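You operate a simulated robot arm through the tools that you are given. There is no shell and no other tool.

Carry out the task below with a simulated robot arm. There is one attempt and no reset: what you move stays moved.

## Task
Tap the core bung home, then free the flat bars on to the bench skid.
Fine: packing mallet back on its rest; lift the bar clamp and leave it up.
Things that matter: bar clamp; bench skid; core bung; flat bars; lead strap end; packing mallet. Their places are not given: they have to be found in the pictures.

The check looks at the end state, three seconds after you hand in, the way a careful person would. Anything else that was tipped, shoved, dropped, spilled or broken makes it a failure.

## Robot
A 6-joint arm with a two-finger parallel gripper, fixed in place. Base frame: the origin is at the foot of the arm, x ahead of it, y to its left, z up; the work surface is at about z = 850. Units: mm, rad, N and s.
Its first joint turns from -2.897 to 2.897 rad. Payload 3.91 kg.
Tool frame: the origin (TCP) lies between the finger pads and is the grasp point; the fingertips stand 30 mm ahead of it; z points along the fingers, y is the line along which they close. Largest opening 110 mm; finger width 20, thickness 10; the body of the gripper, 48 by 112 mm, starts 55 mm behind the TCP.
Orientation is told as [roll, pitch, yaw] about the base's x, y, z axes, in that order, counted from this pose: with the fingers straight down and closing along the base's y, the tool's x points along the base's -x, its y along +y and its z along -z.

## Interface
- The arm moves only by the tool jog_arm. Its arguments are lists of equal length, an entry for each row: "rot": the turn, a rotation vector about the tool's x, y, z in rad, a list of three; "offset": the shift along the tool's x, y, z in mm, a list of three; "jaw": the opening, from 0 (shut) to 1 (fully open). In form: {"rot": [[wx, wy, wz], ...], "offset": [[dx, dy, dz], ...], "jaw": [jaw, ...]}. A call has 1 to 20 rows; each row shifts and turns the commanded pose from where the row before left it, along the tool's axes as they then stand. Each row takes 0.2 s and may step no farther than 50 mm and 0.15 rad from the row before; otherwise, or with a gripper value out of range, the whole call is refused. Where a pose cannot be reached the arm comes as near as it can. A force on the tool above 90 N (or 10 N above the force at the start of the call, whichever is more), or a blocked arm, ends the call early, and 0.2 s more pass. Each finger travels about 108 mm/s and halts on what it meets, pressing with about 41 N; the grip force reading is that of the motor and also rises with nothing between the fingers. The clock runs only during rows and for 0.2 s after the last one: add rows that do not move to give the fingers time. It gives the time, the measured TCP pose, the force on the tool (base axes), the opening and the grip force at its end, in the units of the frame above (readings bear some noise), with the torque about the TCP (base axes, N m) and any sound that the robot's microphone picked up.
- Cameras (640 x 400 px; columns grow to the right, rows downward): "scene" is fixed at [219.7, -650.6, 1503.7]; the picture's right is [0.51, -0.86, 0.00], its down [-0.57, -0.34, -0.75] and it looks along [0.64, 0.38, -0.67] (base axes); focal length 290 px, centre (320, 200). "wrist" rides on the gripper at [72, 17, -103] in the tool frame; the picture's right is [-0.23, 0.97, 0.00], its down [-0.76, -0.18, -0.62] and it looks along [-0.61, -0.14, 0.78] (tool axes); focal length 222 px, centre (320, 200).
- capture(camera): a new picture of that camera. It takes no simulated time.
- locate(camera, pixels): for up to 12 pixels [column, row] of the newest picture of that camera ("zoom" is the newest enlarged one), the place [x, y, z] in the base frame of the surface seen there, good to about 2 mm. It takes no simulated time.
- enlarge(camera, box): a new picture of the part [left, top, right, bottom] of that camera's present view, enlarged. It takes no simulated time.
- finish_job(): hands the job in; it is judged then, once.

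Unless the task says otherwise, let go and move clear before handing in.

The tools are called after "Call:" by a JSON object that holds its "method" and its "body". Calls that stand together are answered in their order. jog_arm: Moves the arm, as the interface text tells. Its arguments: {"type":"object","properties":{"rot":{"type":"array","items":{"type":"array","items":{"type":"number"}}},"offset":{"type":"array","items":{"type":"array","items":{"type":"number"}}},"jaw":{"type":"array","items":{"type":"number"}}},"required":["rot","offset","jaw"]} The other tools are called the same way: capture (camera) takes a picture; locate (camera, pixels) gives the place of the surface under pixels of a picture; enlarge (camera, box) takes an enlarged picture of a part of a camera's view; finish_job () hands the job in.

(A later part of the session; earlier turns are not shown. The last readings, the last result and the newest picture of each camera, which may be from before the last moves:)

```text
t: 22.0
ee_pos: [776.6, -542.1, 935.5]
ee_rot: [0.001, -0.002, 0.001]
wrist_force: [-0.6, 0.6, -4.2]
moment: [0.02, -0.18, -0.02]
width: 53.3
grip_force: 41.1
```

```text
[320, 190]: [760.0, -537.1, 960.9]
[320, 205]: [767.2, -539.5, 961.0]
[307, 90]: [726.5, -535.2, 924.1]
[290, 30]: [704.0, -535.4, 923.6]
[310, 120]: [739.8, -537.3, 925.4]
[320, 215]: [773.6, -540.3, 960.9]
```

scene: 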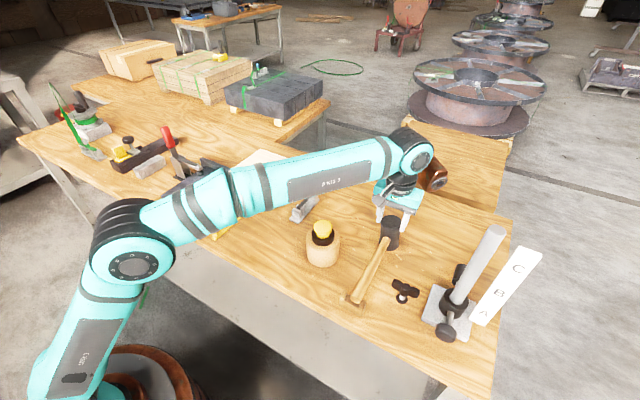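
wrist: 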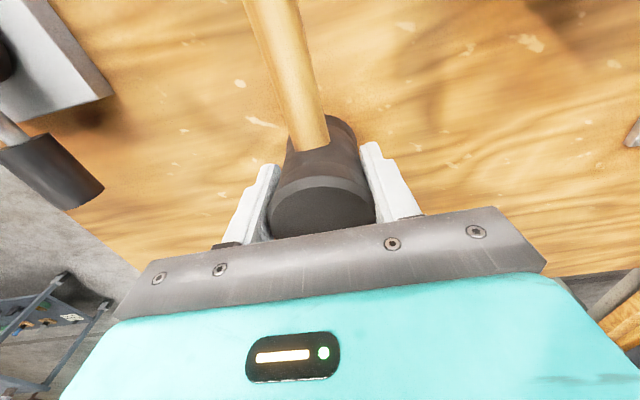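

It holds now: the head top is 25 mm above TCP, the weight reads 4.2 N, and the handle is level at z 924. I'll continue lifting slowly to clear the bung.

Call:
{"method": "jog_arm", "body": {"rot": [[0, 0, 0], [0, 0, 0], [0, 0, 0], [0, 0, 0], [0, 0, 0], [0, 0, 0], [0, 0, 0], [0, 0, 0], [0, 0, 0], [0, 0, 0], [0, 0, 0], [0, 0, 0], [0, 0, 0], [0, 0, 0]], "offset": [[0, 0, -6], [0, 0, -8], [0, 0, -10], [0, 0, -12], [0, 0, -12], [0, 0, -12], [0, 0, -12], [0, 0, -12], [0, 0, -12], [0, 0, -12], [0, 0, -8], [0, 0, -6], [0, 0, -3], [0, 0, 0]], "jaw": [0.2, 0.2, 0.2, 0.2, 0.2, 0.2, 0.2, 0.2, 0.2, 0.2, 0.2, 0.2, 0.2, 0.2]}}

Call:
{"method": "capture", "body": {"camera": "wrist"}}

Call:
{"method": "locate", "body": {"camera": "wrist", "pixels": [[320, 190], [320, 205], [307, 90], [290, 30], [310, 120], [320, 215]]}}

```text
t: 25.0
ee_pos: [775.9, -540.6, 1059.6]
ee_rot: [0.0, -0.003, -0.001]
wrist_force: [-0.6, -0.2, -4.3]
moment: [0.02, -0.16, 0.01]
width: 53.4
grip_force: 41.4
```

```text
taken
```

wrist: 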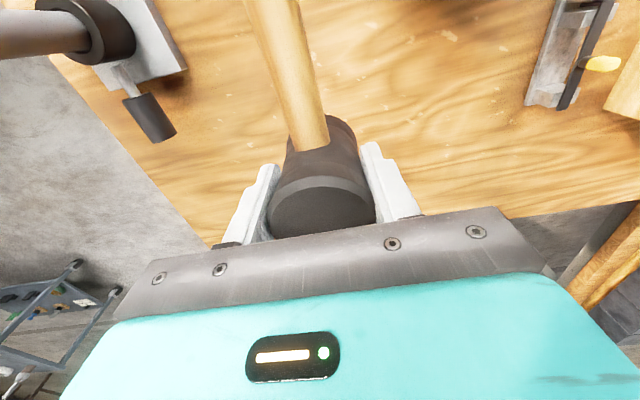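

```text
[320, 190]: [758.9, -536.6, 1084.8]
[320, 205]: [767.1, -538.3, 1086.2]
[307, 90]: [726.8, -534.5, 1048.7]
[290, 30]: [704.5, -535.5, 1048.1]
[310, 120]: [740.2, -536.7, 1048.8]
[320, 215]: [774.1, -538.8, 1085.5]
```

The grip is steady (head top still 25 mm above TCP). I'll move the mallet head over the bung at (655,-404), gently.

Call:
{"method": "jog_arm", "body": {"rot": [[0, 0, 0], [0, 0, 0], [0, 0, 0], [0, 0, 0], [0, 0, 0], [0, 0, 0], [0, 0, 0], [0, 0, 0], [0, 0, 0], [0, 0, 0], [0, 0, 0], [0, 0, 0], [0, 0, 0], [0, 0, 0]], "offset": [[5.1, 5.7, 0], [10.2, 11.4, 0], [10.2, 11.4, 0], [10.2, 11.4, 0], [10.2, 11.4, 0], [10.2, 11.4, 0], [10.2, 11.4, 0], [10.2, 11.4, 0], [10.2, 11.4, 0], [10.2, 11.4, 0], [10.2, 11.4, 0], [10.2, 11.4, 0], [4.9, 5.4, 0], [0, 0, 0]], "jaw": [0.2, 0.2, 0.2, 0.2, 0.2, 0.2, 0.2, 0.2, 0.2, 0.2, 0.2, 0.2, 0.2, 0.2]}}

Call:
{"method": "capture", "body": {"camera": "scene"}}

Call:
{"method": "enlarge", "body": {"camera": "scene", "box": [270, 150, 400, 280]}}

Call:
{"method": "capture", "body": {"camera": "wrist"}}

```text
t: 28.0
ee_pos: [654.8, -405.7, 1059.5]
ee_rot: [-0.001, -0.001, -0.002]
wrist_force: [-0.2, 0.0, -4.8]
moment: [-0.04, -0.13, -0.01]
width: 53.4
grip_force: 41.3
```

```text
taken
```

scene: 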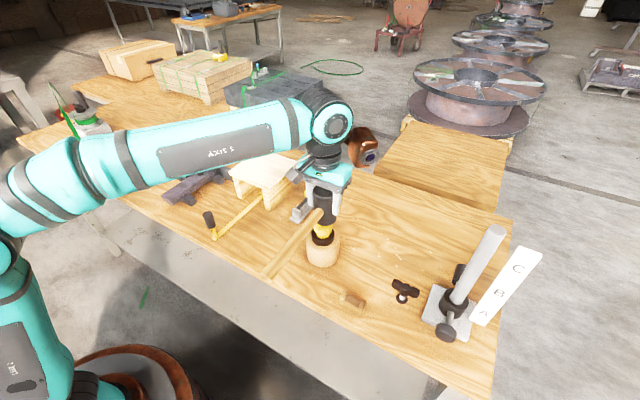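

```text
3.08 times, centred on (335, 215) of scene
```

zoom: 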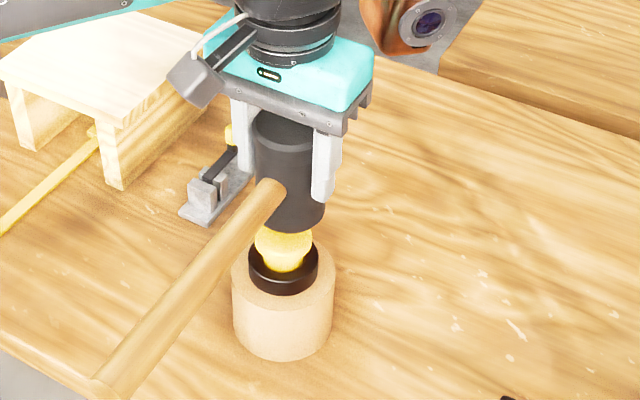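

```text
taken
```

wrist: 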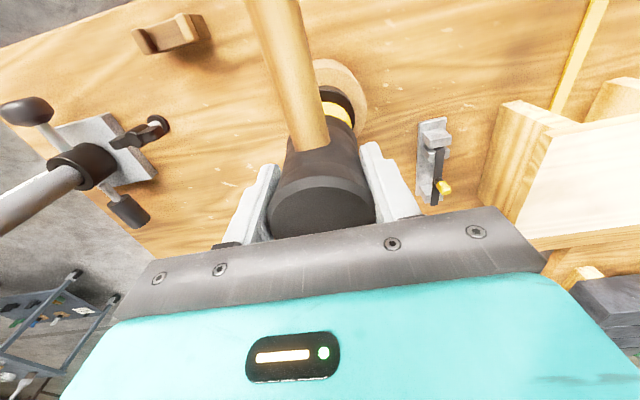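

The mallet head is directly above the bung, with its bottom at z≈994 and the cap top at 966. I'll give a first tap: a quick stroke down about 40 mm, then read the force, sound and picture.

Call:
{"method": "jog_arm", "body": {"rot": [[0, 0, 0], [0, 0, 0], [0, 0, 0]], "offset": [[0, 0.5, 12], [0, 0, 25], [0, 0, 0]], "jaw": [0.2, 0.2, 0.2]}}

Call:
{"method": "enlarge", "body": {"camera": "scene", "box": [270, 150, 400, 280]}}

Call:
{"method": "capture", "body": {"camera": "wrist"}}

Call:
{"method": "locate", "body": {"camera": "wrist", "pixels": [[320, 190], [320, 205], [307, 90], [290, 30], [310, 120], [320, 215]]}}

```text
t: 28.8
ee_pos: [654.1, -403.4, 1028.7]
ee_rot: [-0.003, -0.008, -0.001]
wrist_force: [11.0, -12.6, 68.9]
moment: [-0.71, -0.57, 0.02]
width: 53.0
grip_force: 40.9
```

```text
3.08 times, centred on (335, 215) of scene
```

zoom: 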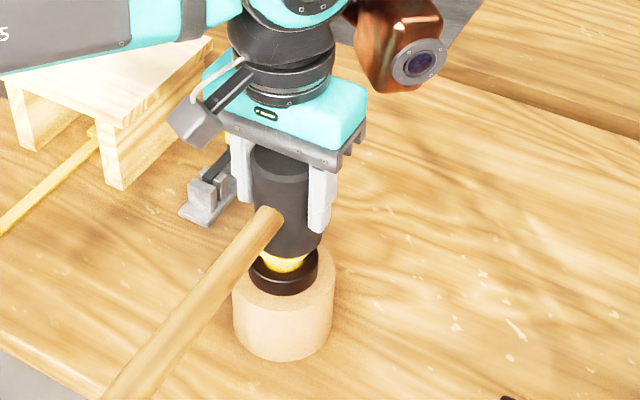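

```text
taken
```

wrist: 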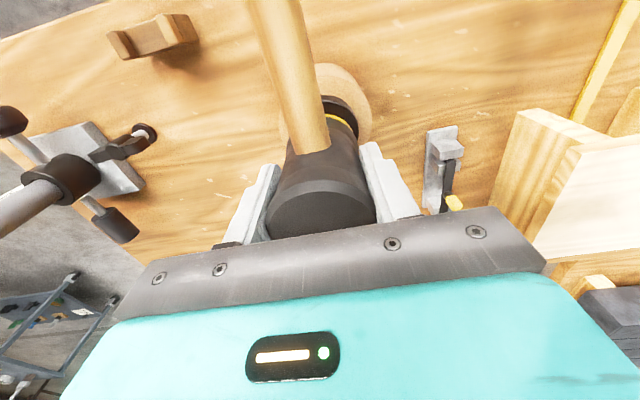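

```text
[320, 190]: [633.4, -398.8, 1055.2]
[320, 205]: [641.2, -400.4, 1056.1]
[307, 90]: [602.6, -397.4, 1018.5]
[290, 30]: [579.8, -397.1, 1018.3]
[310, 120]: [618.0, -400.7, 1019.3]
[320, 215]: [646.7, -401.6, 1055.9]
```

The push reached 69 N with no sound, and the head bottom stopped at z≈965, so slow pressure does not move the bung. I'll raise up, check the bung height, and then strike faster.

Call:
{"method": "jog_arm", "body": {"rot": [[0, 0, 0], [0, 0, 0], [0, 0, 0], [0, 0, 0], [0, 0, 0], [0, 0, 0], [0, 0, 0], [0, 0, 0], [0, 0, 0]], "offset": [[0, 0, -5], [0, 0, -8], [0, 0, -10], [0, 0, -12], [0, 0, -12], [0, 0, -10], [0, 0, -8], [0, 0, -5], [0, 0, 0]], "jaw": [0.2, 0.2, 0.2, 0.2, 0.2, 0.2, 0.2, 0.2, 0.2]}}

Call:
{"method": "enlarge", "body": {"camera": "scene", "box": [295, 180, 350, 270]}}

Call:
{"method": "capture", "body": {"camera": "wrist"}}

Call:
{"method": "locate", "body": {"camera": "wrist", "pixels": [[320, 190], [320, 205], [307, 90], [290, 30], [310, 120], [320, 215]]}}

```text
t: 30.8
ee_pos: [654.5, -403.2, 1093.6]
ee_rot: [0.001, 0.0, 0.002]
wrist_force: [0.4, -0.1, -3.9]
moment: [-0.05, -0.13, 0.01]
width: 53.4
grip_force: 41.2
```

```text
4.44 times, centred on (322, 225) of scene
```

zoom: 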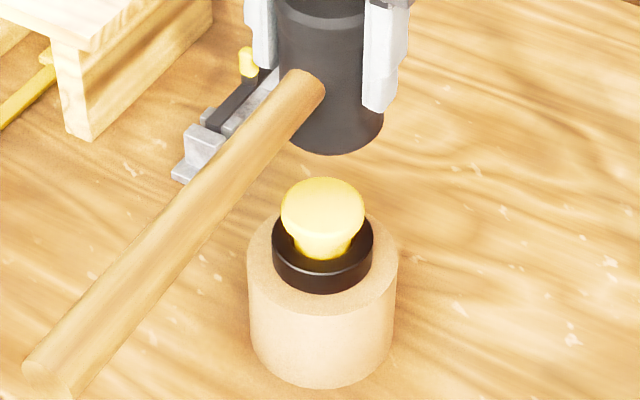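

```text
taken
```

wrist: 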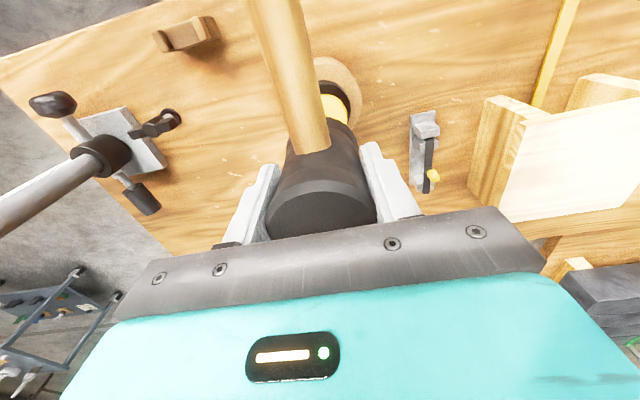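

```text
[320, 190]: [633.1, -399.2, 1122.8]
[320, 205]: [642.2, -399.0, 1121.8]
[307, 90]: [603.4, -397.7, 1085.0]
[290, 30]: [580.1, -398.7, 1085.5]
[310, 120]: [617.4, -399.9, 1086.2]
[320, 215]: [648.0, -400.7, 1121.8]
```

Call:
{"method": "locate", "body": {"camera": "zoom", "pixels": [[322, 200], [310, 205], [335, 210], [290, 210], [355, 212], [322, 185], [322, 272], [300, 265], [325, 250]]}}

```text
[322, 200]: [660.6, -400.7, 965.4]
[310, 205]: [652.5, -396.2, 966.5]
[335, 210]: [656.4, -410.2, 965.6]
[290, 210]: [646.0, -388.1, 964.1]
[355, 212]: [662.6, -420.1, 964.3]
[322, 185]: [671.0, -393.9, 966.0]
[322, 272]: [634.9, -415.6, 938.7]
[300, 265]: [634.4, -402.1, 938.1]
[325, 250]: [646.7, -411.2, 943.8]
```

The bung is unmoved (cap top still 966) and the mallet is well held, its bottom face at about z 1031. I'll make a real tap with a fast downward stroke.

Call:
{"method": "jog_arm", "body": {"rot": [[0, 0, 0], [0, 0, 0], [0, 0, 0]], "offset": [[0, -1, 35], [0, 0, 50], [0, 0, -20]], "jaw": [0.2, 0.2, 0.2]}}

Call:
{"method": "enlarge", "body": {"camera": "scene", "box": [295, 180, 350, 270]}}

Call:
{"method": "capture", "body": {"camera": "wrist"}}

Call:
{"method": "locate", "body": {"camera": "wrist", "pixels": [[320, 190], [320, 205], [307, 90], [290, 30], [310, 120], [320, 215]]}}

```text
t: 31.6
ee_pos: [654.8, -405.9, 1026.7]
ee_rot: [0.0, 0.001, -0.001]
wrist_force: [-0.2, 0.1, -3.8]
moment: [-0.01, -0.19, 0.0]
width: 52.8
grip_force: 41.1
```

```text
4.44 times, centred on (322, 225) of scene
```

zoom: 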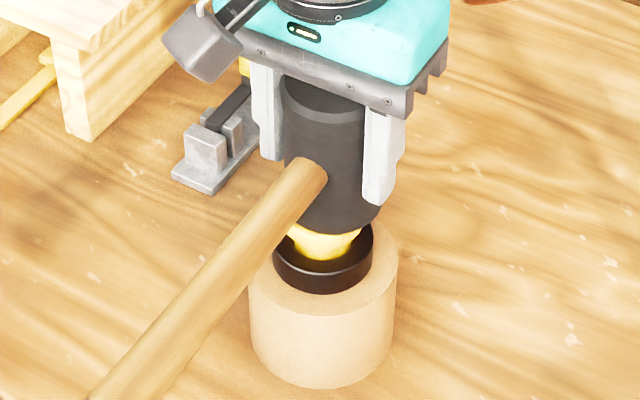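

```text
taken
```

wrist: 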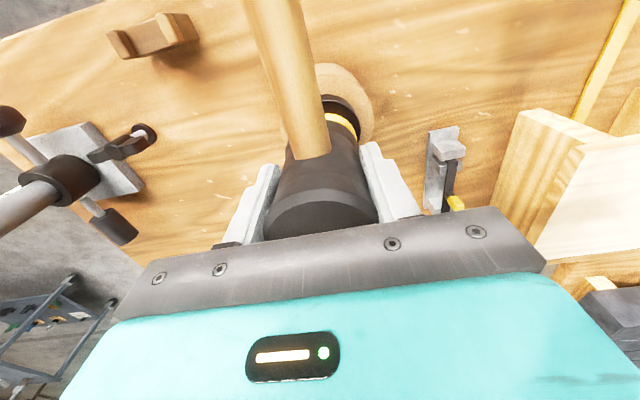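

```text
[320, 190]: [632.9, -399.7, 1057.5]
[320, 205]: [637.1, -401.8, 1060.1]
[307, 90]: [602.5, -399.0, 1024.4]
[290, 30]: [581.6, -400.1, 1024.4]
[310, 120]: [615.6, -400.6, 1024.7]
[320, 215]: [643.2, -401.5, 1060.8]
```

The stroke landed and the head slid about 6 mm up in the grip, with the handle still level. I'll raise slightly and measure the bung.

Call:
{"method": "jog_arm", "body": {"rot": [[0, 0, 0], [0, 0, 0], [0, 0, 0], [0, 0, 0], [0, 0, 0], [0, 0, 0], [0, 0, 0]], "offset": [[0, 0, -5], [0, 0, -8], [0, 0, -10], [0, 0, -12], [0, 0, -10], [0, 0, -5], [0, 0, 0]], "jaw": [0.2, 0.2, 0.2, 0.2, 0.2, 0.2, 0.2]}}

Call:
{"method": "enlarge", "body": {"camera": "scene", "box": [295, 180, 350, 270]}}

Call:
{"method": "locate", "body": {"camera": "zoom", "pixels": [[322, 200], [310, 205], [335, 210], [290, 210], [355, 212], [322, 190], [322, 272], [300, 265], [325, 250]]}}

```text
t: 33.2
ee_pos: [653.7, -404.8, 1077.8]
ee_rot: [0.0, -0.002, 0.001]
wrist_force: [0.1, -0.4, -4.7]
moment: [0.02, -0.17, -0.04]
width: 53.3
grip_force: 41.2
```

```text
4.44 times, centred on (322, 225) of scene
```

zoom: 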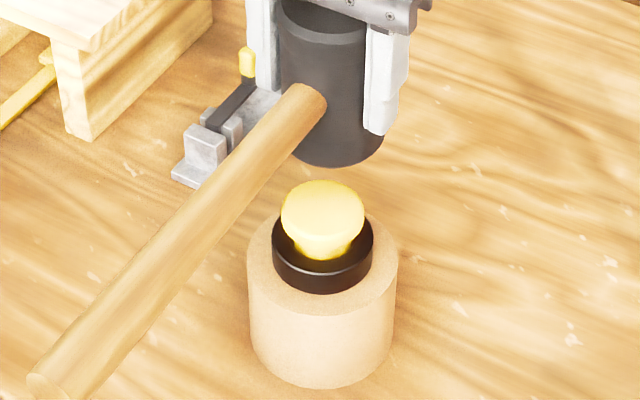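

```text
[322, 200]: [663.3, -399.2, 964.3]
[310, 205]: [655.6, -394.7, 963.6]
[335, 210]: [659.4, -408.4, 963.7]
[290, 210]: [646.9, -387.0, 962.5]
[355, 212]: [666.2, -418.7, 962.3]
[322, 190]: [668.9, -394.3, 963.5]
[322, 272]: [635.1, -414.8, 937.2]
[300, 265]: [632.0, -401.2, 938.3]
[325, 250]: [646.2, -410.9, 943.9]
```

The tap worked: the bung moved down about 2 mm, from 966 to 964. I'll repeat with full-speed strokes, with the same retreat after each.

Call:
{"method": "jog_arm", "body": {"rot": [[0, 0, 0], [0, 0, 0], [0, 0, 0], [0, 0, 0], [0, 0, 0], [0, 0, 0], [0, 0, 0]], "offset": [[0, 0, -8], [0, 0, -7], [0, 0, 0], [0, 0, 50], [0, 0, 50], [0, 0, -25], [0, 0, 0]], "jaw": [0.2, 0.2, 0.2, 0.2, 0.2, 0.2, 0.2]}}

Call:
{"method": "capture", "body": {"camera": "wrist"}}

Call:
{"method": "locate", "body": {"camera": "wrist", "pixels": [[320, 190], [320, 205], [307, 90], [290, 30], [310, 120], [320, 215]]}}

Call:
{"method": "enlarge", "body": {"camera": "scene", "box": [295, 180, 350, 270]}}

```text
t: 34.8
ee_pos: [653.3, -401.8, 1017.9]
ee_rot: [-0.001, 0.0, 0.0]
wrist_force: [-0.8, 0.2, -4.4]
moment: [0.01, -0.16, 0.0]
width: 53.0
grip_force: 41.1
```

```text
taken
```

wrist: 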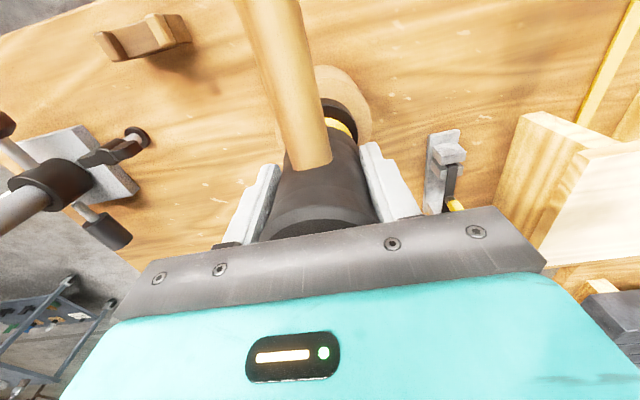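

```text
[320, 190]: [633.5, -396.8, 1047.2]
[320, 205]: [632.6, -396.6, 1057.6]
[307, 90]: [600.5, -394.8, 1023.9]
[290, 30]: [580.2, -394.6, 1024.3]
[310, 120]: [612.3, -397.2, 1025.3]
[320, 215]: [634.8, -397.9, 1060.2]
```

```text
4.44 times, centred on (322, 225) of scene
```

zoom: 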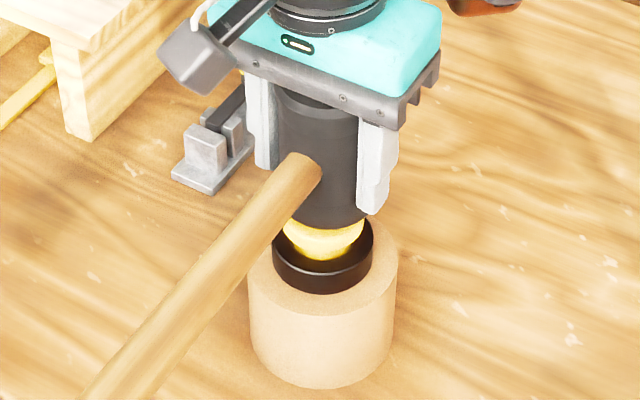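

The head slid a further 8 mm up in the grip, as expected. I'll raise and measure the bung again.

Call:
{"method": "jog_arm", "body": {"rot": [[0, 0, 0], [0, 0, 0], [0, 0, 0], [0, 0, 0], [0, 0, 0], [0, 0, 0], [0, 0, 0], [0, 0, 0]], "offset": [[0, 0, -5], [0, 0, -8], [0, 0, -10], [0, 0, -12], [0, 0, -12], [0, 0, -10], [0, 0, -5], [0, 0, 0]], "jaw": [0.2, 0.2, 0.2, 0.2, 0.2, 0.2, 0.2, 0.2]}}

Call:
{"method": "enlarge", "body": {"camera": "scene", "box": [295, 180, 350, 270]}}

Call:
{"method": "locate", "body": {"camera": "zoom", "pixels": [[322, 200], [310, 205], [335, 210], [290, 210], [355, 212], [322, 190], [322, 272], [300, 265], [325, 250]]}}

Call:
{"method": "capture", "body": {"camera": "wrist"}}

Call:
{"method": "locate", "body": {"camera": "wrist", "pixels": [[320, 215], [320, 225], [290, 30], [307, 90], [262, 30], [298, 200], [370, 200], [325, 180]]}}

```text
t: 36.6
ee_pos: [653.9, -403.9, 1080.0]
ee_rot: [0.001, -0.003, 0.0]
wrist_force: [0.8, -0.5, -4.8]
moment: [-0.04, -0.14, 0.03]
width: 52.9
grip_force: 41.3
```

```text
4.44 times, centred on (322, 225) of scene
```

zoom: 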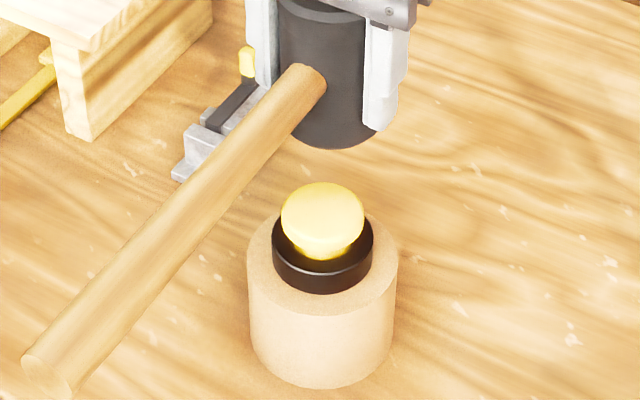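

```text
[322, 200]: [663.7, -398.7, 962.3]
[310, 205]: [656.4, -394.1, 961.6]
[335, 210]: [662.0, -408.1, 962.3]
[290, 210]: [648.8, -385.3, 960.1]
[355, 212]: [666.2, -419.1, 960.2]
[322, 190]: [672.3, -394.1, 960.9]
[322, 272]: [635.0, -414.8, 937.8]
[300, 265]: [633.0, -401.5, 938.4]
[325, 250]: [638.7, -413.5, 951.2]
```

```text
taken
```

wrist: 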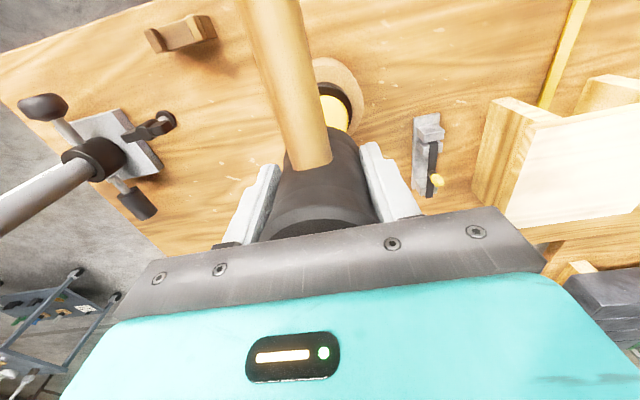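

```text
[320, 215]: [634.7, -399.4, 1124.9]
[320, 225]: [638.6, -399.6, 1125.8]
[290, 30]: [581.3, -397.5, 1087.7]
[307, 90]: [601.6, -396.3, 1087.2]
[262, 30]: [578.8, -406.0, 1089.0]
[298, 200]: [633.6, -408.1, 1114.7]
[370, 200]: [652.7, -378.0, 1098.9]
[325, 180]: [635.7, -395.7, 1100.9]
```

The bung is now at about 962, so each tap drives it roughly 2 mm, and the head is nearly up against the palm. I'll keep tapping, with one stroke and raise per call.

Call:
{"method": "jog_arm", "body": {"rot": [[0, 0, 0], [0, 0, 0], [0, 0, 0], [0, 0, 0], [0, 0, 0], [0, 0, 0], [0, 0, 0], [0, 0, 0], [0, 0, 0]], "offset": [[0, -1, 50], [0, 0, 50], [0, 0, -25], [0, 0, -12], [0, 0, -15], [0, 0, -15], [0, 0, -15], [0, 0, -15], [0, 0, -3]], "jaw": [0.2, 0.2, 0.2, 0.2, 0.2, 0.2, 0.2, 0.2, 0.2]}}

Call:
{"method": "enlarge", "body": {"camera": "scene", "box": [295, 180, 350, 270]}}

Call:
{"method": "locate", "body": {"camera": "zoom", "pixels": [[322, 200], [310, 205], [335, 210], [290, 210], [355, 212], [322, 272], [300, 265], [325, 250]]}}

Call:
{"method": "capture", "body": {"camera": "wrist"}}

Call:
{"method": "locate", "body": {"camera": "wrist", "pixels": [[320, 225], [290, 30], [307, 90], [262, 30], [325, 180]]}}

```text
t: 38.6
ee_pos: [654.6, -405.4, 1081.1]
ee_rot: [0.0, -0.002, 0.0]
wrist_force: [-1.1, 1.0, -4.9]
moment: [-0.01, -0.14, 0.0]
width: 53.1
grip_force: 40.6
```

```text
4.44 times, centred on (322, 225) of scene
```

zoom: 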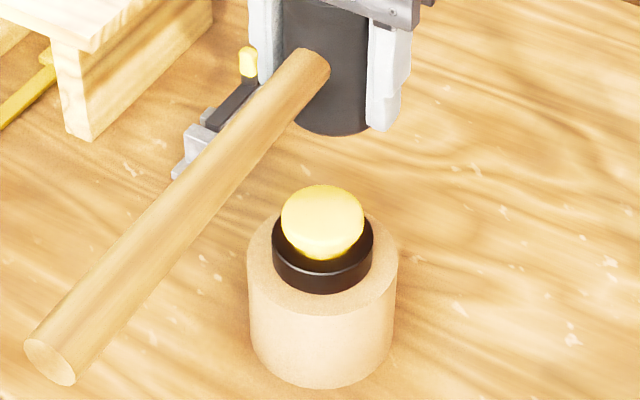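

```text
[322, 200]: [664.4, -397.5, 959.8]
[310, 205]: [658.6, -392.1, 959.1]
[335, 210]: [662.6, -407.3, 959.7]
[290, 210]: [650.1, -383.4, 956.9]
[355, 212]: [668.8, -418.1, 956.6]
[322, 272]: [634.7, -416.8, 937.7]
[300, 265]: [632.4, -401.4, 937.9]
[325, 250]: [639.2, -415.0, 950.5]
```

```text
taken
```

wrist: 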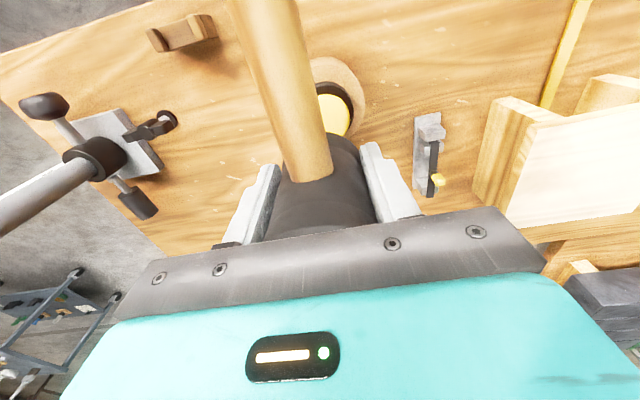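

```text
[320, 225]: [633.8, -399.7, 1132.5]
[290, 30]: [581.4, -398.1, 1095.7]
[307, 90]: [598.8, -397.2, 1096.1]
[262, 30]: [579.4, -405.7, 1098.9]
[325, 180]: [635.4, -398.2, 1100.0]
```

The bung is at about 959.5 and still moving about 2.5 mm per tap; the mallet is level. I'll tap again with a slightly longer stroke.

Call:
{"method": "jog_arm", "body": {"rot": [[0, 0, 0], [0, 0, 0], [0, 0, 0], [0, 0, 0], [0, 0, 0], [0, 0, 0], [0, 0, 0], [0, 0, 0], [0, 0, 0]], "offset": [[0, 0, 50], [0, 0, 50], [0, 0, 5], [0, 0, -20], [0, 0, -15], [0, 0, -15], [0, 0, -15], [0, 0, -15], [0, 0, -15]], "jaw": [0.2, 0.2, 0.2, 0.2, 0.2, 0.2, 0.2, 0.2, 0.2]}}

Call:
{"method": "enlarge", "body": {"camera": "scene", "box": [295, 180, 350, 270]}}

Call:
{"method": "locate", "body": {"camera": "zoom", "pixels": [[322, 200], [310, 205], [335, 210], [290, 210], [355, 212], [322, 272], [300, 265], [325, 250]]}}

Call:
{"method": "capture", "body": {"camera": "wrist"}}

Call:
{"method": "locate", "body": {"camera": "wrist", "pixels": [[290, 30], [307, 90], [270, 50], [325, 180]]}}

```text
t: 39.4
ee_pos: [654.9, -405.8, 994.1]
ee_rot: [-0.015, -0.025, 0.0]
wrist_force: [-3.1, 3.7, 24.6]
moment: [0.52, 0.22, 0.0]
width: 53.2
grip_force: 41.4
stopped in row 3: the force on the tool passed its limit at 213 N (the readings are from after the stop); the commanded pose is now the measured one
```

```text
4.44 times, centred on (322, 225) of scene
```

zoom: 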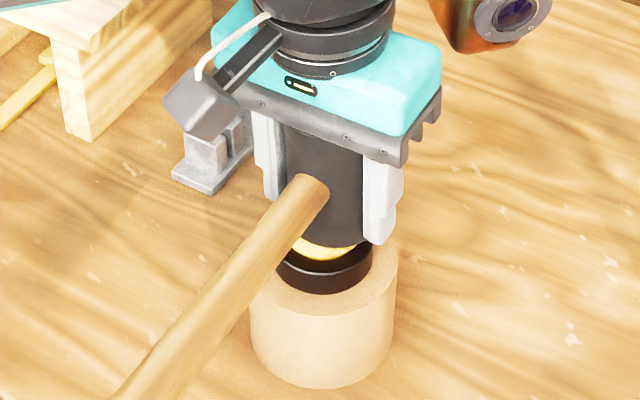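

```text
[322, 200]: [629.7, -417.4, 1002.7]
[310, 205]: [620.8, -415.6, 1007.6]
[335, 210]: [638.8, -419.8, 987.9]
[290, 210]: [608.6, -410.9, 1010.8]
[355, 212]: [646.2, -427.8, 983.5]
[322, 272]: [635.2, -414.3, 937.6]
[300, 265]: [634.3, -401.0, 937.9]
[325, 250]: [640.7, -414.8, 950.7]
```

```text
taken
```

wrist: 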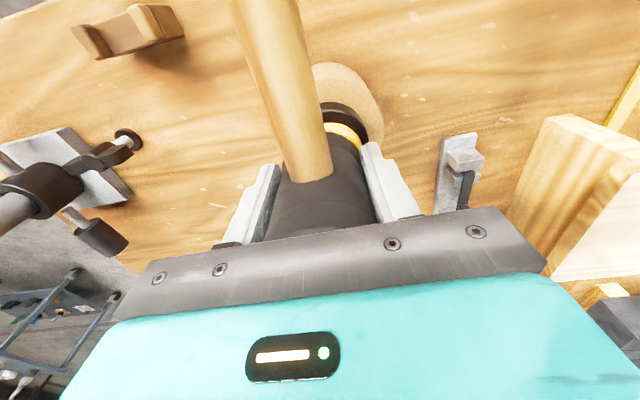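

```text
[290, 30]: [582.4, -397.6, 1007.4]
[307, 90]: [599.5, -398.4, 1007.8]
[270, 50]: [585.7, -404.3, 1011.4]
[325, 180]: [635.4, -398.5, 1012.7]
```

A solid blow landed (213 N peak, which stopped the call), and the handle height implies the head bottom is at about z 951, so the bung went down markedly. I'll raise gently, correct the small tilt, and inspect.

Call:
{"method": "jog_arm", "body": {"rot": [[0, 0, 0], [-0.008, 0.012, 0], [-0.007, 0.013, 0], [0, 0, 0], [0, 0, 0], [0, 0, 0], [0, 0, 0], [0, 0, 0], [0, 0, 0]], "offset": [[0, 0, -4], [0, 0, -6], [0, 0, -10], [0, 0, -12], [0, 0, -15], [0, 0, -15], [0, 0, -15], [0, 0, -8], [0, 0, 0]], "jaw": [0.2, 0.2, 0.2, 0.2, 0.2, 0.2, 0.2, 0.2, 0.2]}}

Call:
{"method": "enlarge", "body": {"camera": "scene", "box": [295, 180, 350, 270]}}

Call:
{"method": "locate", "body": {"camera": "zoom", "pixels": [[322, 205], [310, 210], [335, 215], [290, 215], [355, 215], [322, 272], [300, 265], [325, 250]]}}

Call:
{"method": "capture", "body": {"camera": "wrist"}}

Call:
{"method": "locate", "body": {"camera": "wrist", "pixels": [[290, 30], [307, 90], [270, 50], [325, 180], [333, 115], [340, 75]]}}

```text
t: 41.4
ee_pos: [655.6, -407.2, 1075.2]
ee_rot: [0.001, 0.004, 0.001]
wrist_force: [-0.5, -0.2, -3.8]
moment: [0.0, -0.18, 0.02]
width: 53.2
grip_force: 40.8
```

```text
4.44 times, centred on (322, 225) of scene
```

zoom: 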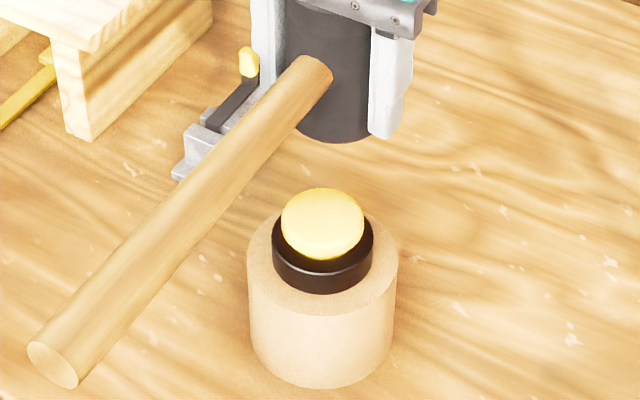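

```text
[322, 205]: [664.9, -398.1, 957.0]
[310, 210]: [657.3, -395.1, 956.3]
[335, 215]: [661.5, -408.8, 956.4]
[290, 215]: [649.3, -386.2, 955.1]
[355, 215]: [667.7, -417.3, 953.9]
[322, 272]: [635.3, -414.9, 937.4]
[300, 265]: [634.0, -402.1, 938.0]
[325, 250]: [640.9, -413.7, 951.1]
```

```text
taken
```

wrist: 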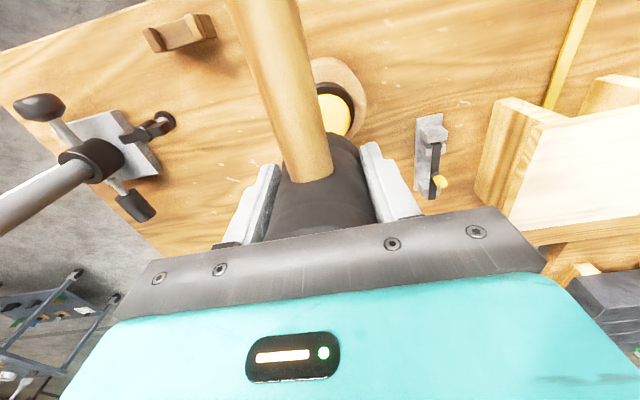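

```text
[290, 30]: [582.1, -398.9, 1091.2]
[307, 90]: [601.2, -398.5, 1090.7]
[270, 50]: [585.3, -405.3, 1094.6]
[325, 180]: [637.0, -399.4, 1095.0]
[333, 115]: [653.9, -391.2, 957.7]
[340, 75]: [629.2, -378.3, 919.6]
```

The bung is at about 956.5, another 3 mm down, with no settling click yet. I'll continue tapping.

Call:
{"method": "jog_arm", "body": {"rot": [[0, 0, 0], [0, 0, 0], [0, 0, 0], [0, 0, 0], [0, 0, 0], [0, 0, 0], [0, 0, 0], [0, 0, 0], [0, 0, 0]], "offset": [[0, 2, 50], [0, 0, 50], [0, 0, -20], [0, 0, -15], [0, 0, -15], [0, 0, -15], [0, 0, -15], [0, 0, -15], [0, 0, -5]], "jaw": [0.2, 0.2, 0.2, 0.2, 0.2, 0.2, 0.2, 0.2, 0.2]}}

Call:
{"method": "enlarge", "body": {"camera": "scene", "box": [295, 180, 350, 270]}}

Call:
{"method": "locate", "body": {"camera": "zoom", "pixels": [[322, 205], [310, 210], [335, 215], [290, 215], [355, 215], [322, 272], [300, 265], [325, 250]]}}

Call:
{"method": "capture", "body": {"camera": "wrist"}}

Call:
{"method": "locate", "body": {"camera": "wrist", "pixels": [[290, 30], [307, 90], [270, 50], [325, 180], [333, 115], [340, 75]]}}

```text
t: 43.4
ee_pos: [655.2, -404.3, 1075.6]
ee_rot: [0.0, 0.003, -0.001]
wrist_force: [-0.1, 0.1, -3.8]
moment: [0.01, -0.15, 0.0]
width: 53.0
grip_force: 40.9
```

```text
4.44 times, centred on (322, 225) of scene
```

zoom: 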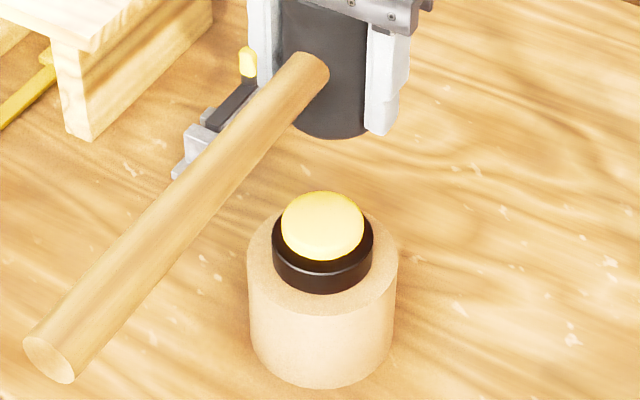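

```text
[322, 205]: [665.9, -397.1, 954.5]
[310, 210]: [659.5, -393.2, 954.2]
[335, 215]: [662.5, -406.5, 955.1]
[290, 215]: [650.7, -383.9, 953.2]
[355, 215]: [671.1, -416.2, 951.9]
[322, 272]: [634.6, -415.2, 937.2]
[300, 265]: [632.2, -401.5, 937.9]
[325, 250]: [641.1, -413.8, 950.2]
```

```text
taken
```

wrist: 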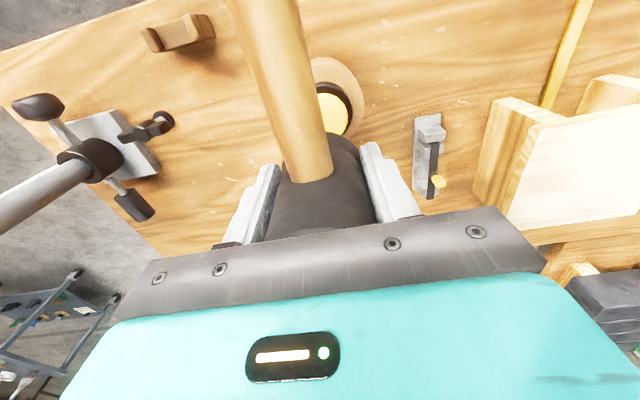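

```text
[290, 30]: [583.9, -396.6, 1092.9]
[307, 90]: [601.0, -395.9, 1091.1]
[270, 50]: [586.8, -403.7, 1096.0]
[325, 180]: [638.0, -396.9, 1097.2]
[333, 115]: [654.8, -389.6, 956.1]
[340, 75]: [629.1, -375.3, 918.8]
```

The bung is at about 954.5 and still progressing about 2 mm per tap. I'll do two taps in one call.

Call:
{"method": "jog_arm", "body": {"rot": [[0, 0, 0], [0, 0, 0], [0, 0, 0], [0, 0, 0], [0, 0, 0], [0, 0, 0], [0, 0, 0], [0, 0, 0], [0, 0, 0], [0, 0, 0], [0, 0, 0], [0, 0, 0], [0, 0, 0], [0, 0, 0], [0, 0, 0], [0, 0, 0], [0, 0, 0]], "offset": [[0, 0, 50], [0, 0, 50], [0, 0, -18], [0, 0, -16], [0, 0, -16], [0, 0, -16], [0, 0, -16], [0, 0, -14], [0, 0, 50], [0, 0, 50], [0, 0, -18], [0, 0, -16], [0, 0, -16], [0, 0, -16], [0, 0, -16], [0, 0, -14], [0, 0, 0]], "jaw": [0.2, 0.2, 0.2, 0.2, 0.2, 0.2, 0.2, 0.2, 0.2, 0.2, 0.2, 0.2, 0.2, 0.2, 0.2, 0.2, 0.2]}}

Call:
{"method": "enlarge", "body": {"camera": "scene", "box": [295, 180, 350, 270]}}

Call:
{"method": "locate", "body": {"camera": "zoom", "pixels": [[322, 205], [310, 210], [335, 215], [290, 215], [355, 215], [322, 272], [300, 265], [325, 250]]}}

Call:
{"method": "capture", "body": {"camera": "wrist"}}

Call:
{"method": "locate", "body": {"camera": "wrist", "pixels": [[290, 30], [307, 90], [270, 50], [325, 180], [333, 115], [340, 75]]}}

```text
t: 47.0
ee_pos: [655.9, -407.3, 1068.6]
ee_rot: [0.001, 0.004, -0.001]
wrist_force: [-0.1, 0.5, -3.6]
moment: [0.0, -0.18, 0.0]
width: 53.0
grip_force: 41.1
```

```text
4.44 times, centred on (322, 225) of scene
```

zoom: 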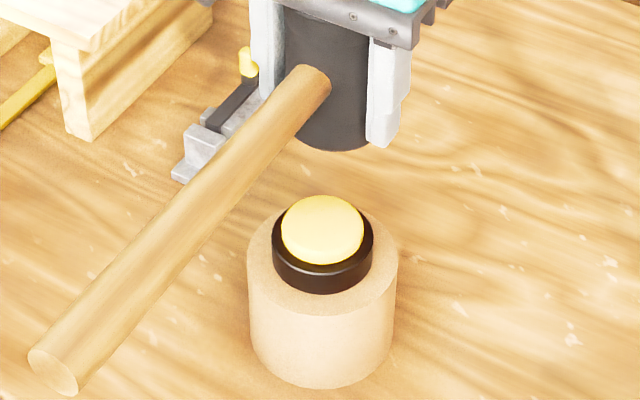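

```text
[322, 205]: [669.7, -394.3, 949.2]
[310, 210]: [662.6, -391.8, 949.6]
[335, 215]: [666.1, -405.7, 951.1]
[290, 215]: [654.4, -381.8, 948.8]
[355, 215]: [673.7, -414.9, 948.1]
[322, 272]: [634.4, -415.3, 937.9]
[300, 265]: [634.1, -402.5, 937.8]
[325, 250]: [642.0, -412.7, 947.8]
```

```text
taken
```

wrist: 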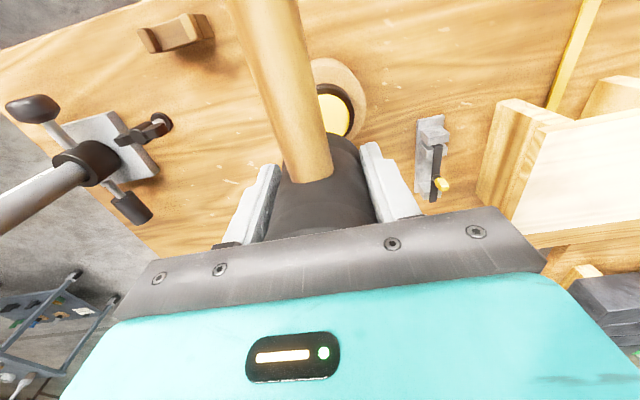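

```text
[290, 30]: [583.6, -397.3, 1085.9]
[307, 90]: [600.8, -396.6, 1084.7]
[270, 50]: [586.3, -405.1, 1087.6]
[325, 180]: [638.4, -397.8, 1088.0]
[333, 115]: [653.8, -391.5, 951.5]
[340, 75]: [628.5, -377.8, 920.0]
```

The bung is at about 950 and the stem is no longer visible above the collar. I'll do two more taps to see whether it bottoms out.

Call:
{"method": "jog_arm", "body": {"rot": [[0, 0, 0], [0, 0, 0], [0, 0, 0], [0, 0, 0], [0, 0, 0], [0, 0, 0], [0, 0, 0], [0, 0, 0], [0, 0, 0], [0, 0, 0], [0, 0, 0], [0, 0, 0], [0, 0, 0], [0, 0, 0], [0, 0, 0], [0, 0, 0], [0, 0, 0]], "offset": [[0, 1, 50], [0, 0, 50], [0, 0, -18], [0, 0, -16], [0, 0, -16], [0, 0, -16], [0, 0, -16], [0, 0, -16], [0, 0, 50], [0, 0, 50], [0, 0, -18], [0, 0, -16], [0, 0, -16], [0, 0, -16], [0, 0, -16], [0, 0, -16], [0, 0, 0]], "jaw": [0.2, 0.2, 0.2, 0.2, 0.2, 0.2, 0.2, 0.2, 0.2, 0.2, 0.2, 0.2, 0.2, 0.2, 0.2, 0.2, 0.2]}}

Call:
{"method": "enlarge", "body": {"camera": "scene", "box": [295, 180, 350, 270]}}

Call:
{"method": "locate", "body": {"camera": "zoom", "pixels": [[322, 215], [310, 220], [335, 225], [290, 225], [355, 225], [322, 272], [300, 265], [325, 250]]}}

Call:
{"method": "capture", "body": {"camera": "wrist"}}

Call:
{"method": "locate", "body": {"camera": "wrist", "pixels": [[290, 30], [307, 90], [270, 50], [325, 180], [333, 115], [340, 75]]}}

```text
t: 47.8
ee_pos: [655.8, -403.2, 987.8]
ee_rot: [-0.005, -0.006, -0.001]
wrist_force: [-1.4, 0.8, 15.2]
moment: [0.26, 0.01, 0.04]
width: 53.0
grip_force: 40.7
stopped in row 3: the force on the tool passed its limit at 150 N (the readings are from after the stop); the commanded pose is now the measured one
```

```text
4.44 times, centred on (322, 225) of scene
```

zoom: 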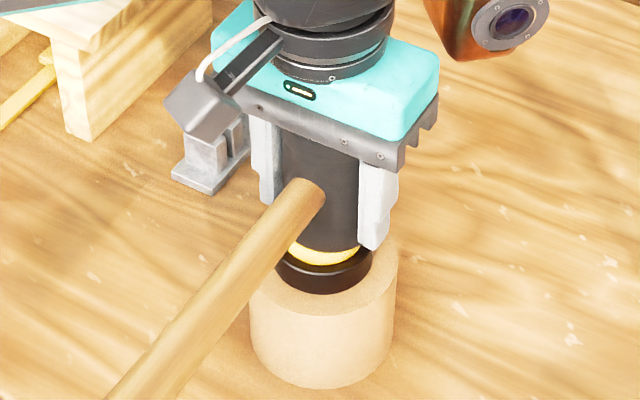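

```text
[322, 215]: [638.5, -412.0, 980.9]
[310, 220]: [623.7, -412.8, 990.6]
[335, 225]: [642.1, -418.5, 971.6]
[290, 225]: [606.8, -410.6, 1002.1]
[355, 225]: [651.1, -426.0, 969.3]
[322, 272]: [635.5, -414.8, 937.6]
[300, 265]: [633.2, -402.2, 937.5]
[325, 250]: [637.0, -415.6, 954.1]
```

```text
taken
```

wrist: 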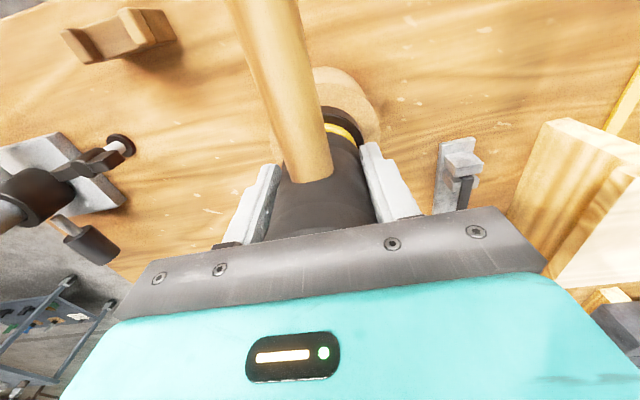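

```text
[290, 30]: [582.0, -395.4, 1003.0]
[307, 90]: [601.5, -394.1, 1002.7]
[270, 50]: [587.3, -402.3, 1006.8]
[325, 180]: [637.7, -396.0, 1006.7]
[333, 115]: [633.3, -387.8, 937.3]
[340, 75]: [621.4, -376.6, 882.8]
```

Another firm blow peaked at 150 N. I'll raise, level the tool and inspect the bung.

Call:
{"method": "jog_arm", "body": {"rot": [[0, 0, 0], [-0.005, 0.006, 0], [0, 0, 0], [0, 0, 0], [0, 0, 0], [0, 0, 0], [0, 0, 0], [0, 0, 0], [0, 0, 0]], "offset": [[0, 0, -4], [0, 0, -6], [0, 0, -10], [0, 0, -12], [0, 0, -15], [0, 0, -15], [0, 0, -15], [0, 0, -5], [0, 0, 0]], "jaw": [0.2, 0.2, 0.2, 0.2, 0.2, 0.2, 0.2, 0.2, 0.2]}}

Call:
{"method": "enlarge", "body": {"camera": "scene", "box": [295, 180, 350, 270]}}

Call:
{"method": "locate", "body": {"camera": "zoom", "pixels": [[322, 215], [310, 220], [335, 225], [290, 225], [355, 225], [322, 272], [300, 265], [325, 250]]}}

Call:
{"method": "capture", "body": {"camera": "wrist"}}

Call:
{"method": "locate", "body": {"camera": "wrist", "pixels": [[290, 30], [307, 90], [270, 50], [325, 180], [333, 115], [340, 75]]}}

```text
t: 49.8
ee_pos: [656.0, -403.6, 1065.5]
ee_rot: [0.004, 0.004, -0.001]
wrist_force: [-1.0, 0.4, -3.6]
moment: [0.01, -0.17, -0.01]
width: 53.4
grip_force: 41.2
```

```text
4.44 times, centred on (322, 225) of scene
```

zoom: 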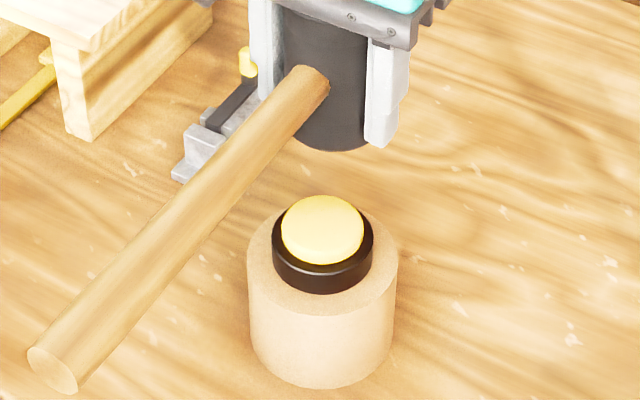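

```text
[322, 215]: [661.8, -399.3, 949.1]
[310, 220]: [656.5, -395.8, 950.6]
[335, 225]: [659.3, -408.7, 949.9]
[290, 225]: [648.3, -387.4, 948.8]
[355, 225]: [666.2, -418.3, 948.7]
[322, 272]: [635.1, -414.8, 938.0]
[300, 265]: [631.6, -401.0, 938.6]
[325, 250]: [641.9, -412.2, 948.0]
```

```text
taken
```

wrist: 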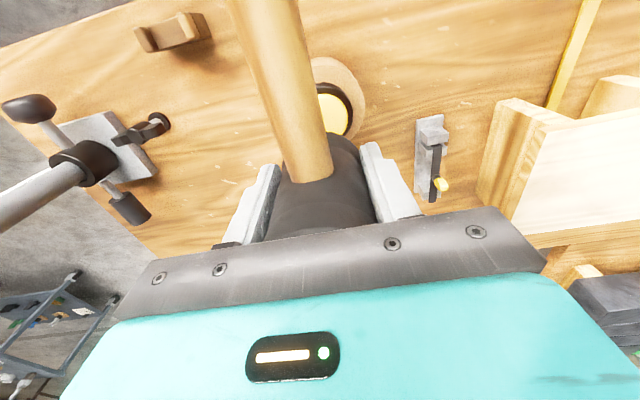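

```text
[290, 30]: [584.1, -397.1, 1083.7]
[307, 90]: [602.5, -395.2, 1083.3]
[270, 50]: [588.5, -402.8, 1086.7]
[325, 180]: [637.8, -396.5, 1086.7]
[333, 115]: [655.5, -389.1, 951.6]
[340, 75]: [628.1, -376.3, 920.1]
```

The cap top stayed at 950 after a 150 N blow, so the bung appears to have bottomed out, with cap rows 195–264 unchanged between pictures. I'll take a tight close-up to confirm there's no gap.

Call:
{"method": "enlarge", "body": {"camera": "scene", "box": [306, 216, 338, 246]}}

Call:
{"method": "enlarge", "body": {"camera": "wrist", "box": [290, 50, 390, 150]}}

```text
13.33 times, centred on (322, 231) of scene
```

zoom: 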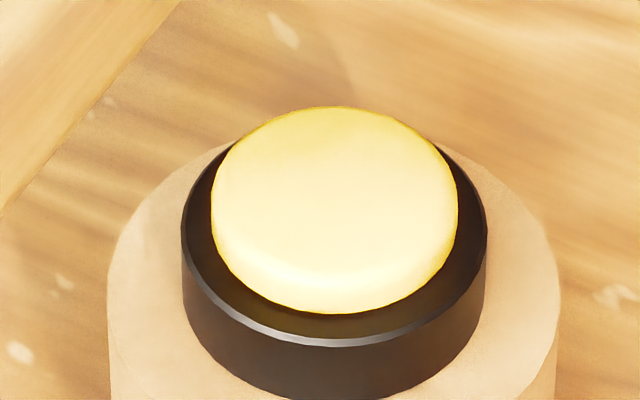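

```text
4.00 times, centred on (340, 100) of wrist
```

zoom: 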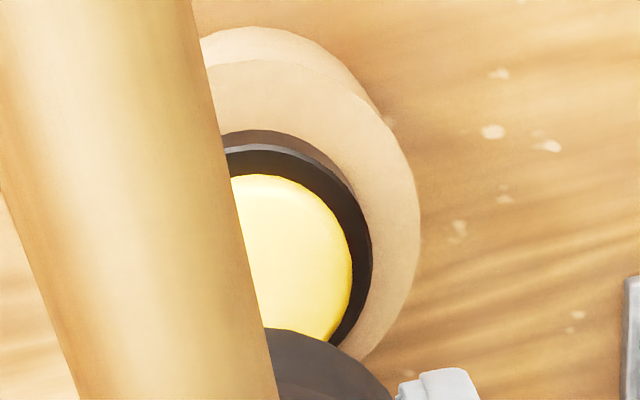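

The bung is home: the cap is seated on the collar and a further strong blow made no change. Now I'll measure the mallet's pose in the grip before returning it to its rest.

Call:
{"method": "capture", "body": {"camera": "scene"}}

Call:
{"method": "enlarge", "body": {"camera": "scene", "box": [245, 190, 345, 280]}}

Call:
{"method": "locate", "body": {"camera": "scene", "pixels": [[260, 263], [258, 260], [262, 267], [264, 256], [275, 245], [290, 226], [300, 214], [312, 200], [319, 196]]}}

```text
taken
```

scene: 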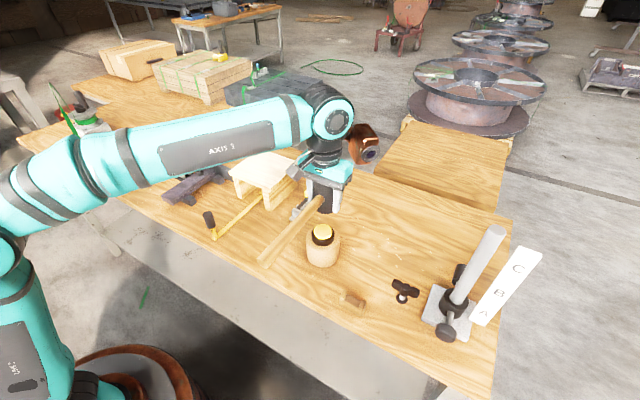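

```text
4.44 times, centred on (295, 235) of scene
```

zoom: 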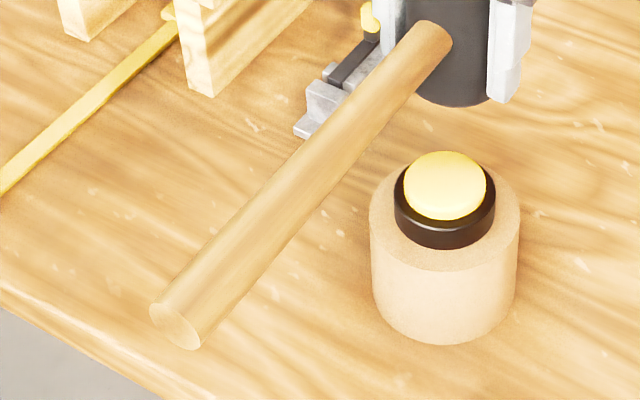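

```text
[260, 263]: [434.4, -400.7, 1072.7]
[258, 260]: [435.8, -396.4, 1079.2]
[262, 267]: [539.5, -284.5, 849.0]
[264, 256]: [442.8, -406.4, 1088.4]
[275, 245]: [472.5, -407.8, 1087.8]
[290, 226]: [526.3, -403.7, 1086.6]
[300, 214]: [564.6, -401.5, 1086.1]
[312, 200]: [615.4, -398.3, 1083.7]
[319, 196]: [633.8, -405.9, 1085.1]
```

Call:
{"method": "locate", "body": {"camera": "zoom", "pixels": [[176, 325], [165, 312], [190, 335], [205, 270], [225, 285], [190, 262], [320, 145], [340, 160], [305, 135], [410, 50], [425, 65], [395, 45]]}}

Call:
{"method": "locate", "body": {"camera": "wrist", "pixels": [[228, 10], [262, 10], [297, 10], [250, 60], [280, 60], [310, 60], [277, 140], [302, 140], [326, 140], [287, 172], [305, 172], [330, 172]]}}

```text
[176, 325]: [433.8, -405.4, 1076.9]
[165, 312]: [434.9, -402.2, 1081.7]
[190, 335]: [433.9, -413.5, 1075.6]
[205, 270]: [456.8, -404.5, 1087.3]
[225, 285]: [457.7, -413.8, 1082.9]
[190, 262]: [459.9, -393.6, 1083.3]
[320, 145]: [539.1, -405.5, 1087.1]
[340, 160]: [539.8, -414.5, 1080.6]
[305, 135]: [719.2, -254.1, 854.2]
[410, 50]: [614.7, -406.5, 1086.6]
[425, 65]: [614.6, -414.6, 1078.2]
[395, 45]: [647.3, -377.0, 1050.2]
```

```text
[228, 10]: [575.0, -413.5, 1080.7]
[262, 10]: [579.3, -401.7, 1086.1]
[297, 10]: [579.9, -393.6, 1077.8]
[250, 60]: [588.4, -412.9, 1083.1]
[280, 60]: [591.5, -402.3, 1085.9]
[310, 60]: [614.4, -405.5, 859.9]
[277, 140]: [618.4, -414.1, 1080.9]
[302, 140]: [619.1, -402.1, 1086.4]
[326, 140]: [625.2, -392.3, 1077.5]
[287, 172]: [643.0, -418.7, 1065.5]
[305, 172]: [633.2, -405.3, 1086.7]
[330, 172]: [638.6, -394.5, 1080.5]
```

The mallet is level in the grip: handle top 21 mm above TCP, axis at y≈-404, end 222 mm behind the TCP. I'll carry it back over its rest, aiming for TCP (771,-541), moving gently.

Call:
{"method": "jog_arm", "body": {"rot": [[0.003, -0.004, 0], [0, 0, 0], [0, 0, 0], [0, 0, 0], [0, 0, 0], [0, 0, 0], [0, 0, 0], [0, 0, 0], [0, 0, 0], [0, 0, 0], [0, 0, 0], [0, 0, 0], [0, 0, 0], [0, 0, 0]], "offset": [[-4.8, -5.7, 0], [-9.6, -11.45, 0], [-9.6, -11.45, 0], [-9.6, -11.45, 0], [-9.6, -11.45, 0], [-9.6, -11.45, 0], [-9.6, -11.45, 0], [-9.6, -11.45, 0], [-9.6, -11.45, 0], [-9.6, -11.45, 0], [-9.6, -11.45, 0], [-9.6, -11.45, 0], [-4.8, -5.7, 0], [0, 0, 0]], "jaw": [0.2, 0.2, 0.2, 0.2, 0.2, 0.2, 0.2, 0.2, 0.2, 0.2, 0.2, 0.2, 0.2, 0.2]}}

Call:
{"method": "capture", "body": {"camera": "scene"}}

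Call:
{"method": "enlarge", "body": {"camera": "scene", "box": [330, 160, 440, 310]}}

```text
t: 52.8
ee_pos: [771.8, -541.9, 1066.1]
ee_rot: [-0.002, -0.002, 0.002]
wrist_force: [0.6, 0.7, -4.5]
moment: [-0.01, -0.15, -0.04]
width: 53.3
grip_force: 41.3
```

```text
taken
```

scene: 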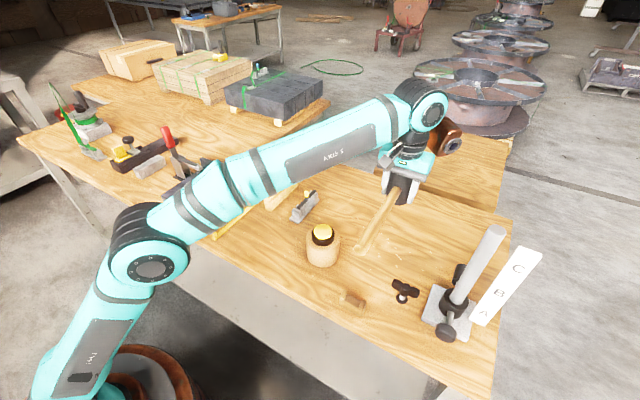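

```text
2.67 times, centred on (385, 235) of scene
```

zoom: 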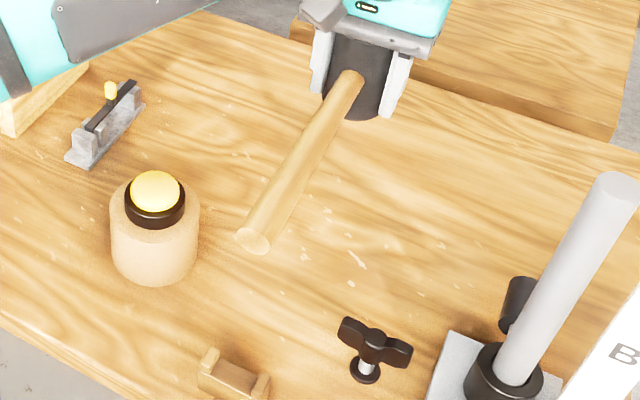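

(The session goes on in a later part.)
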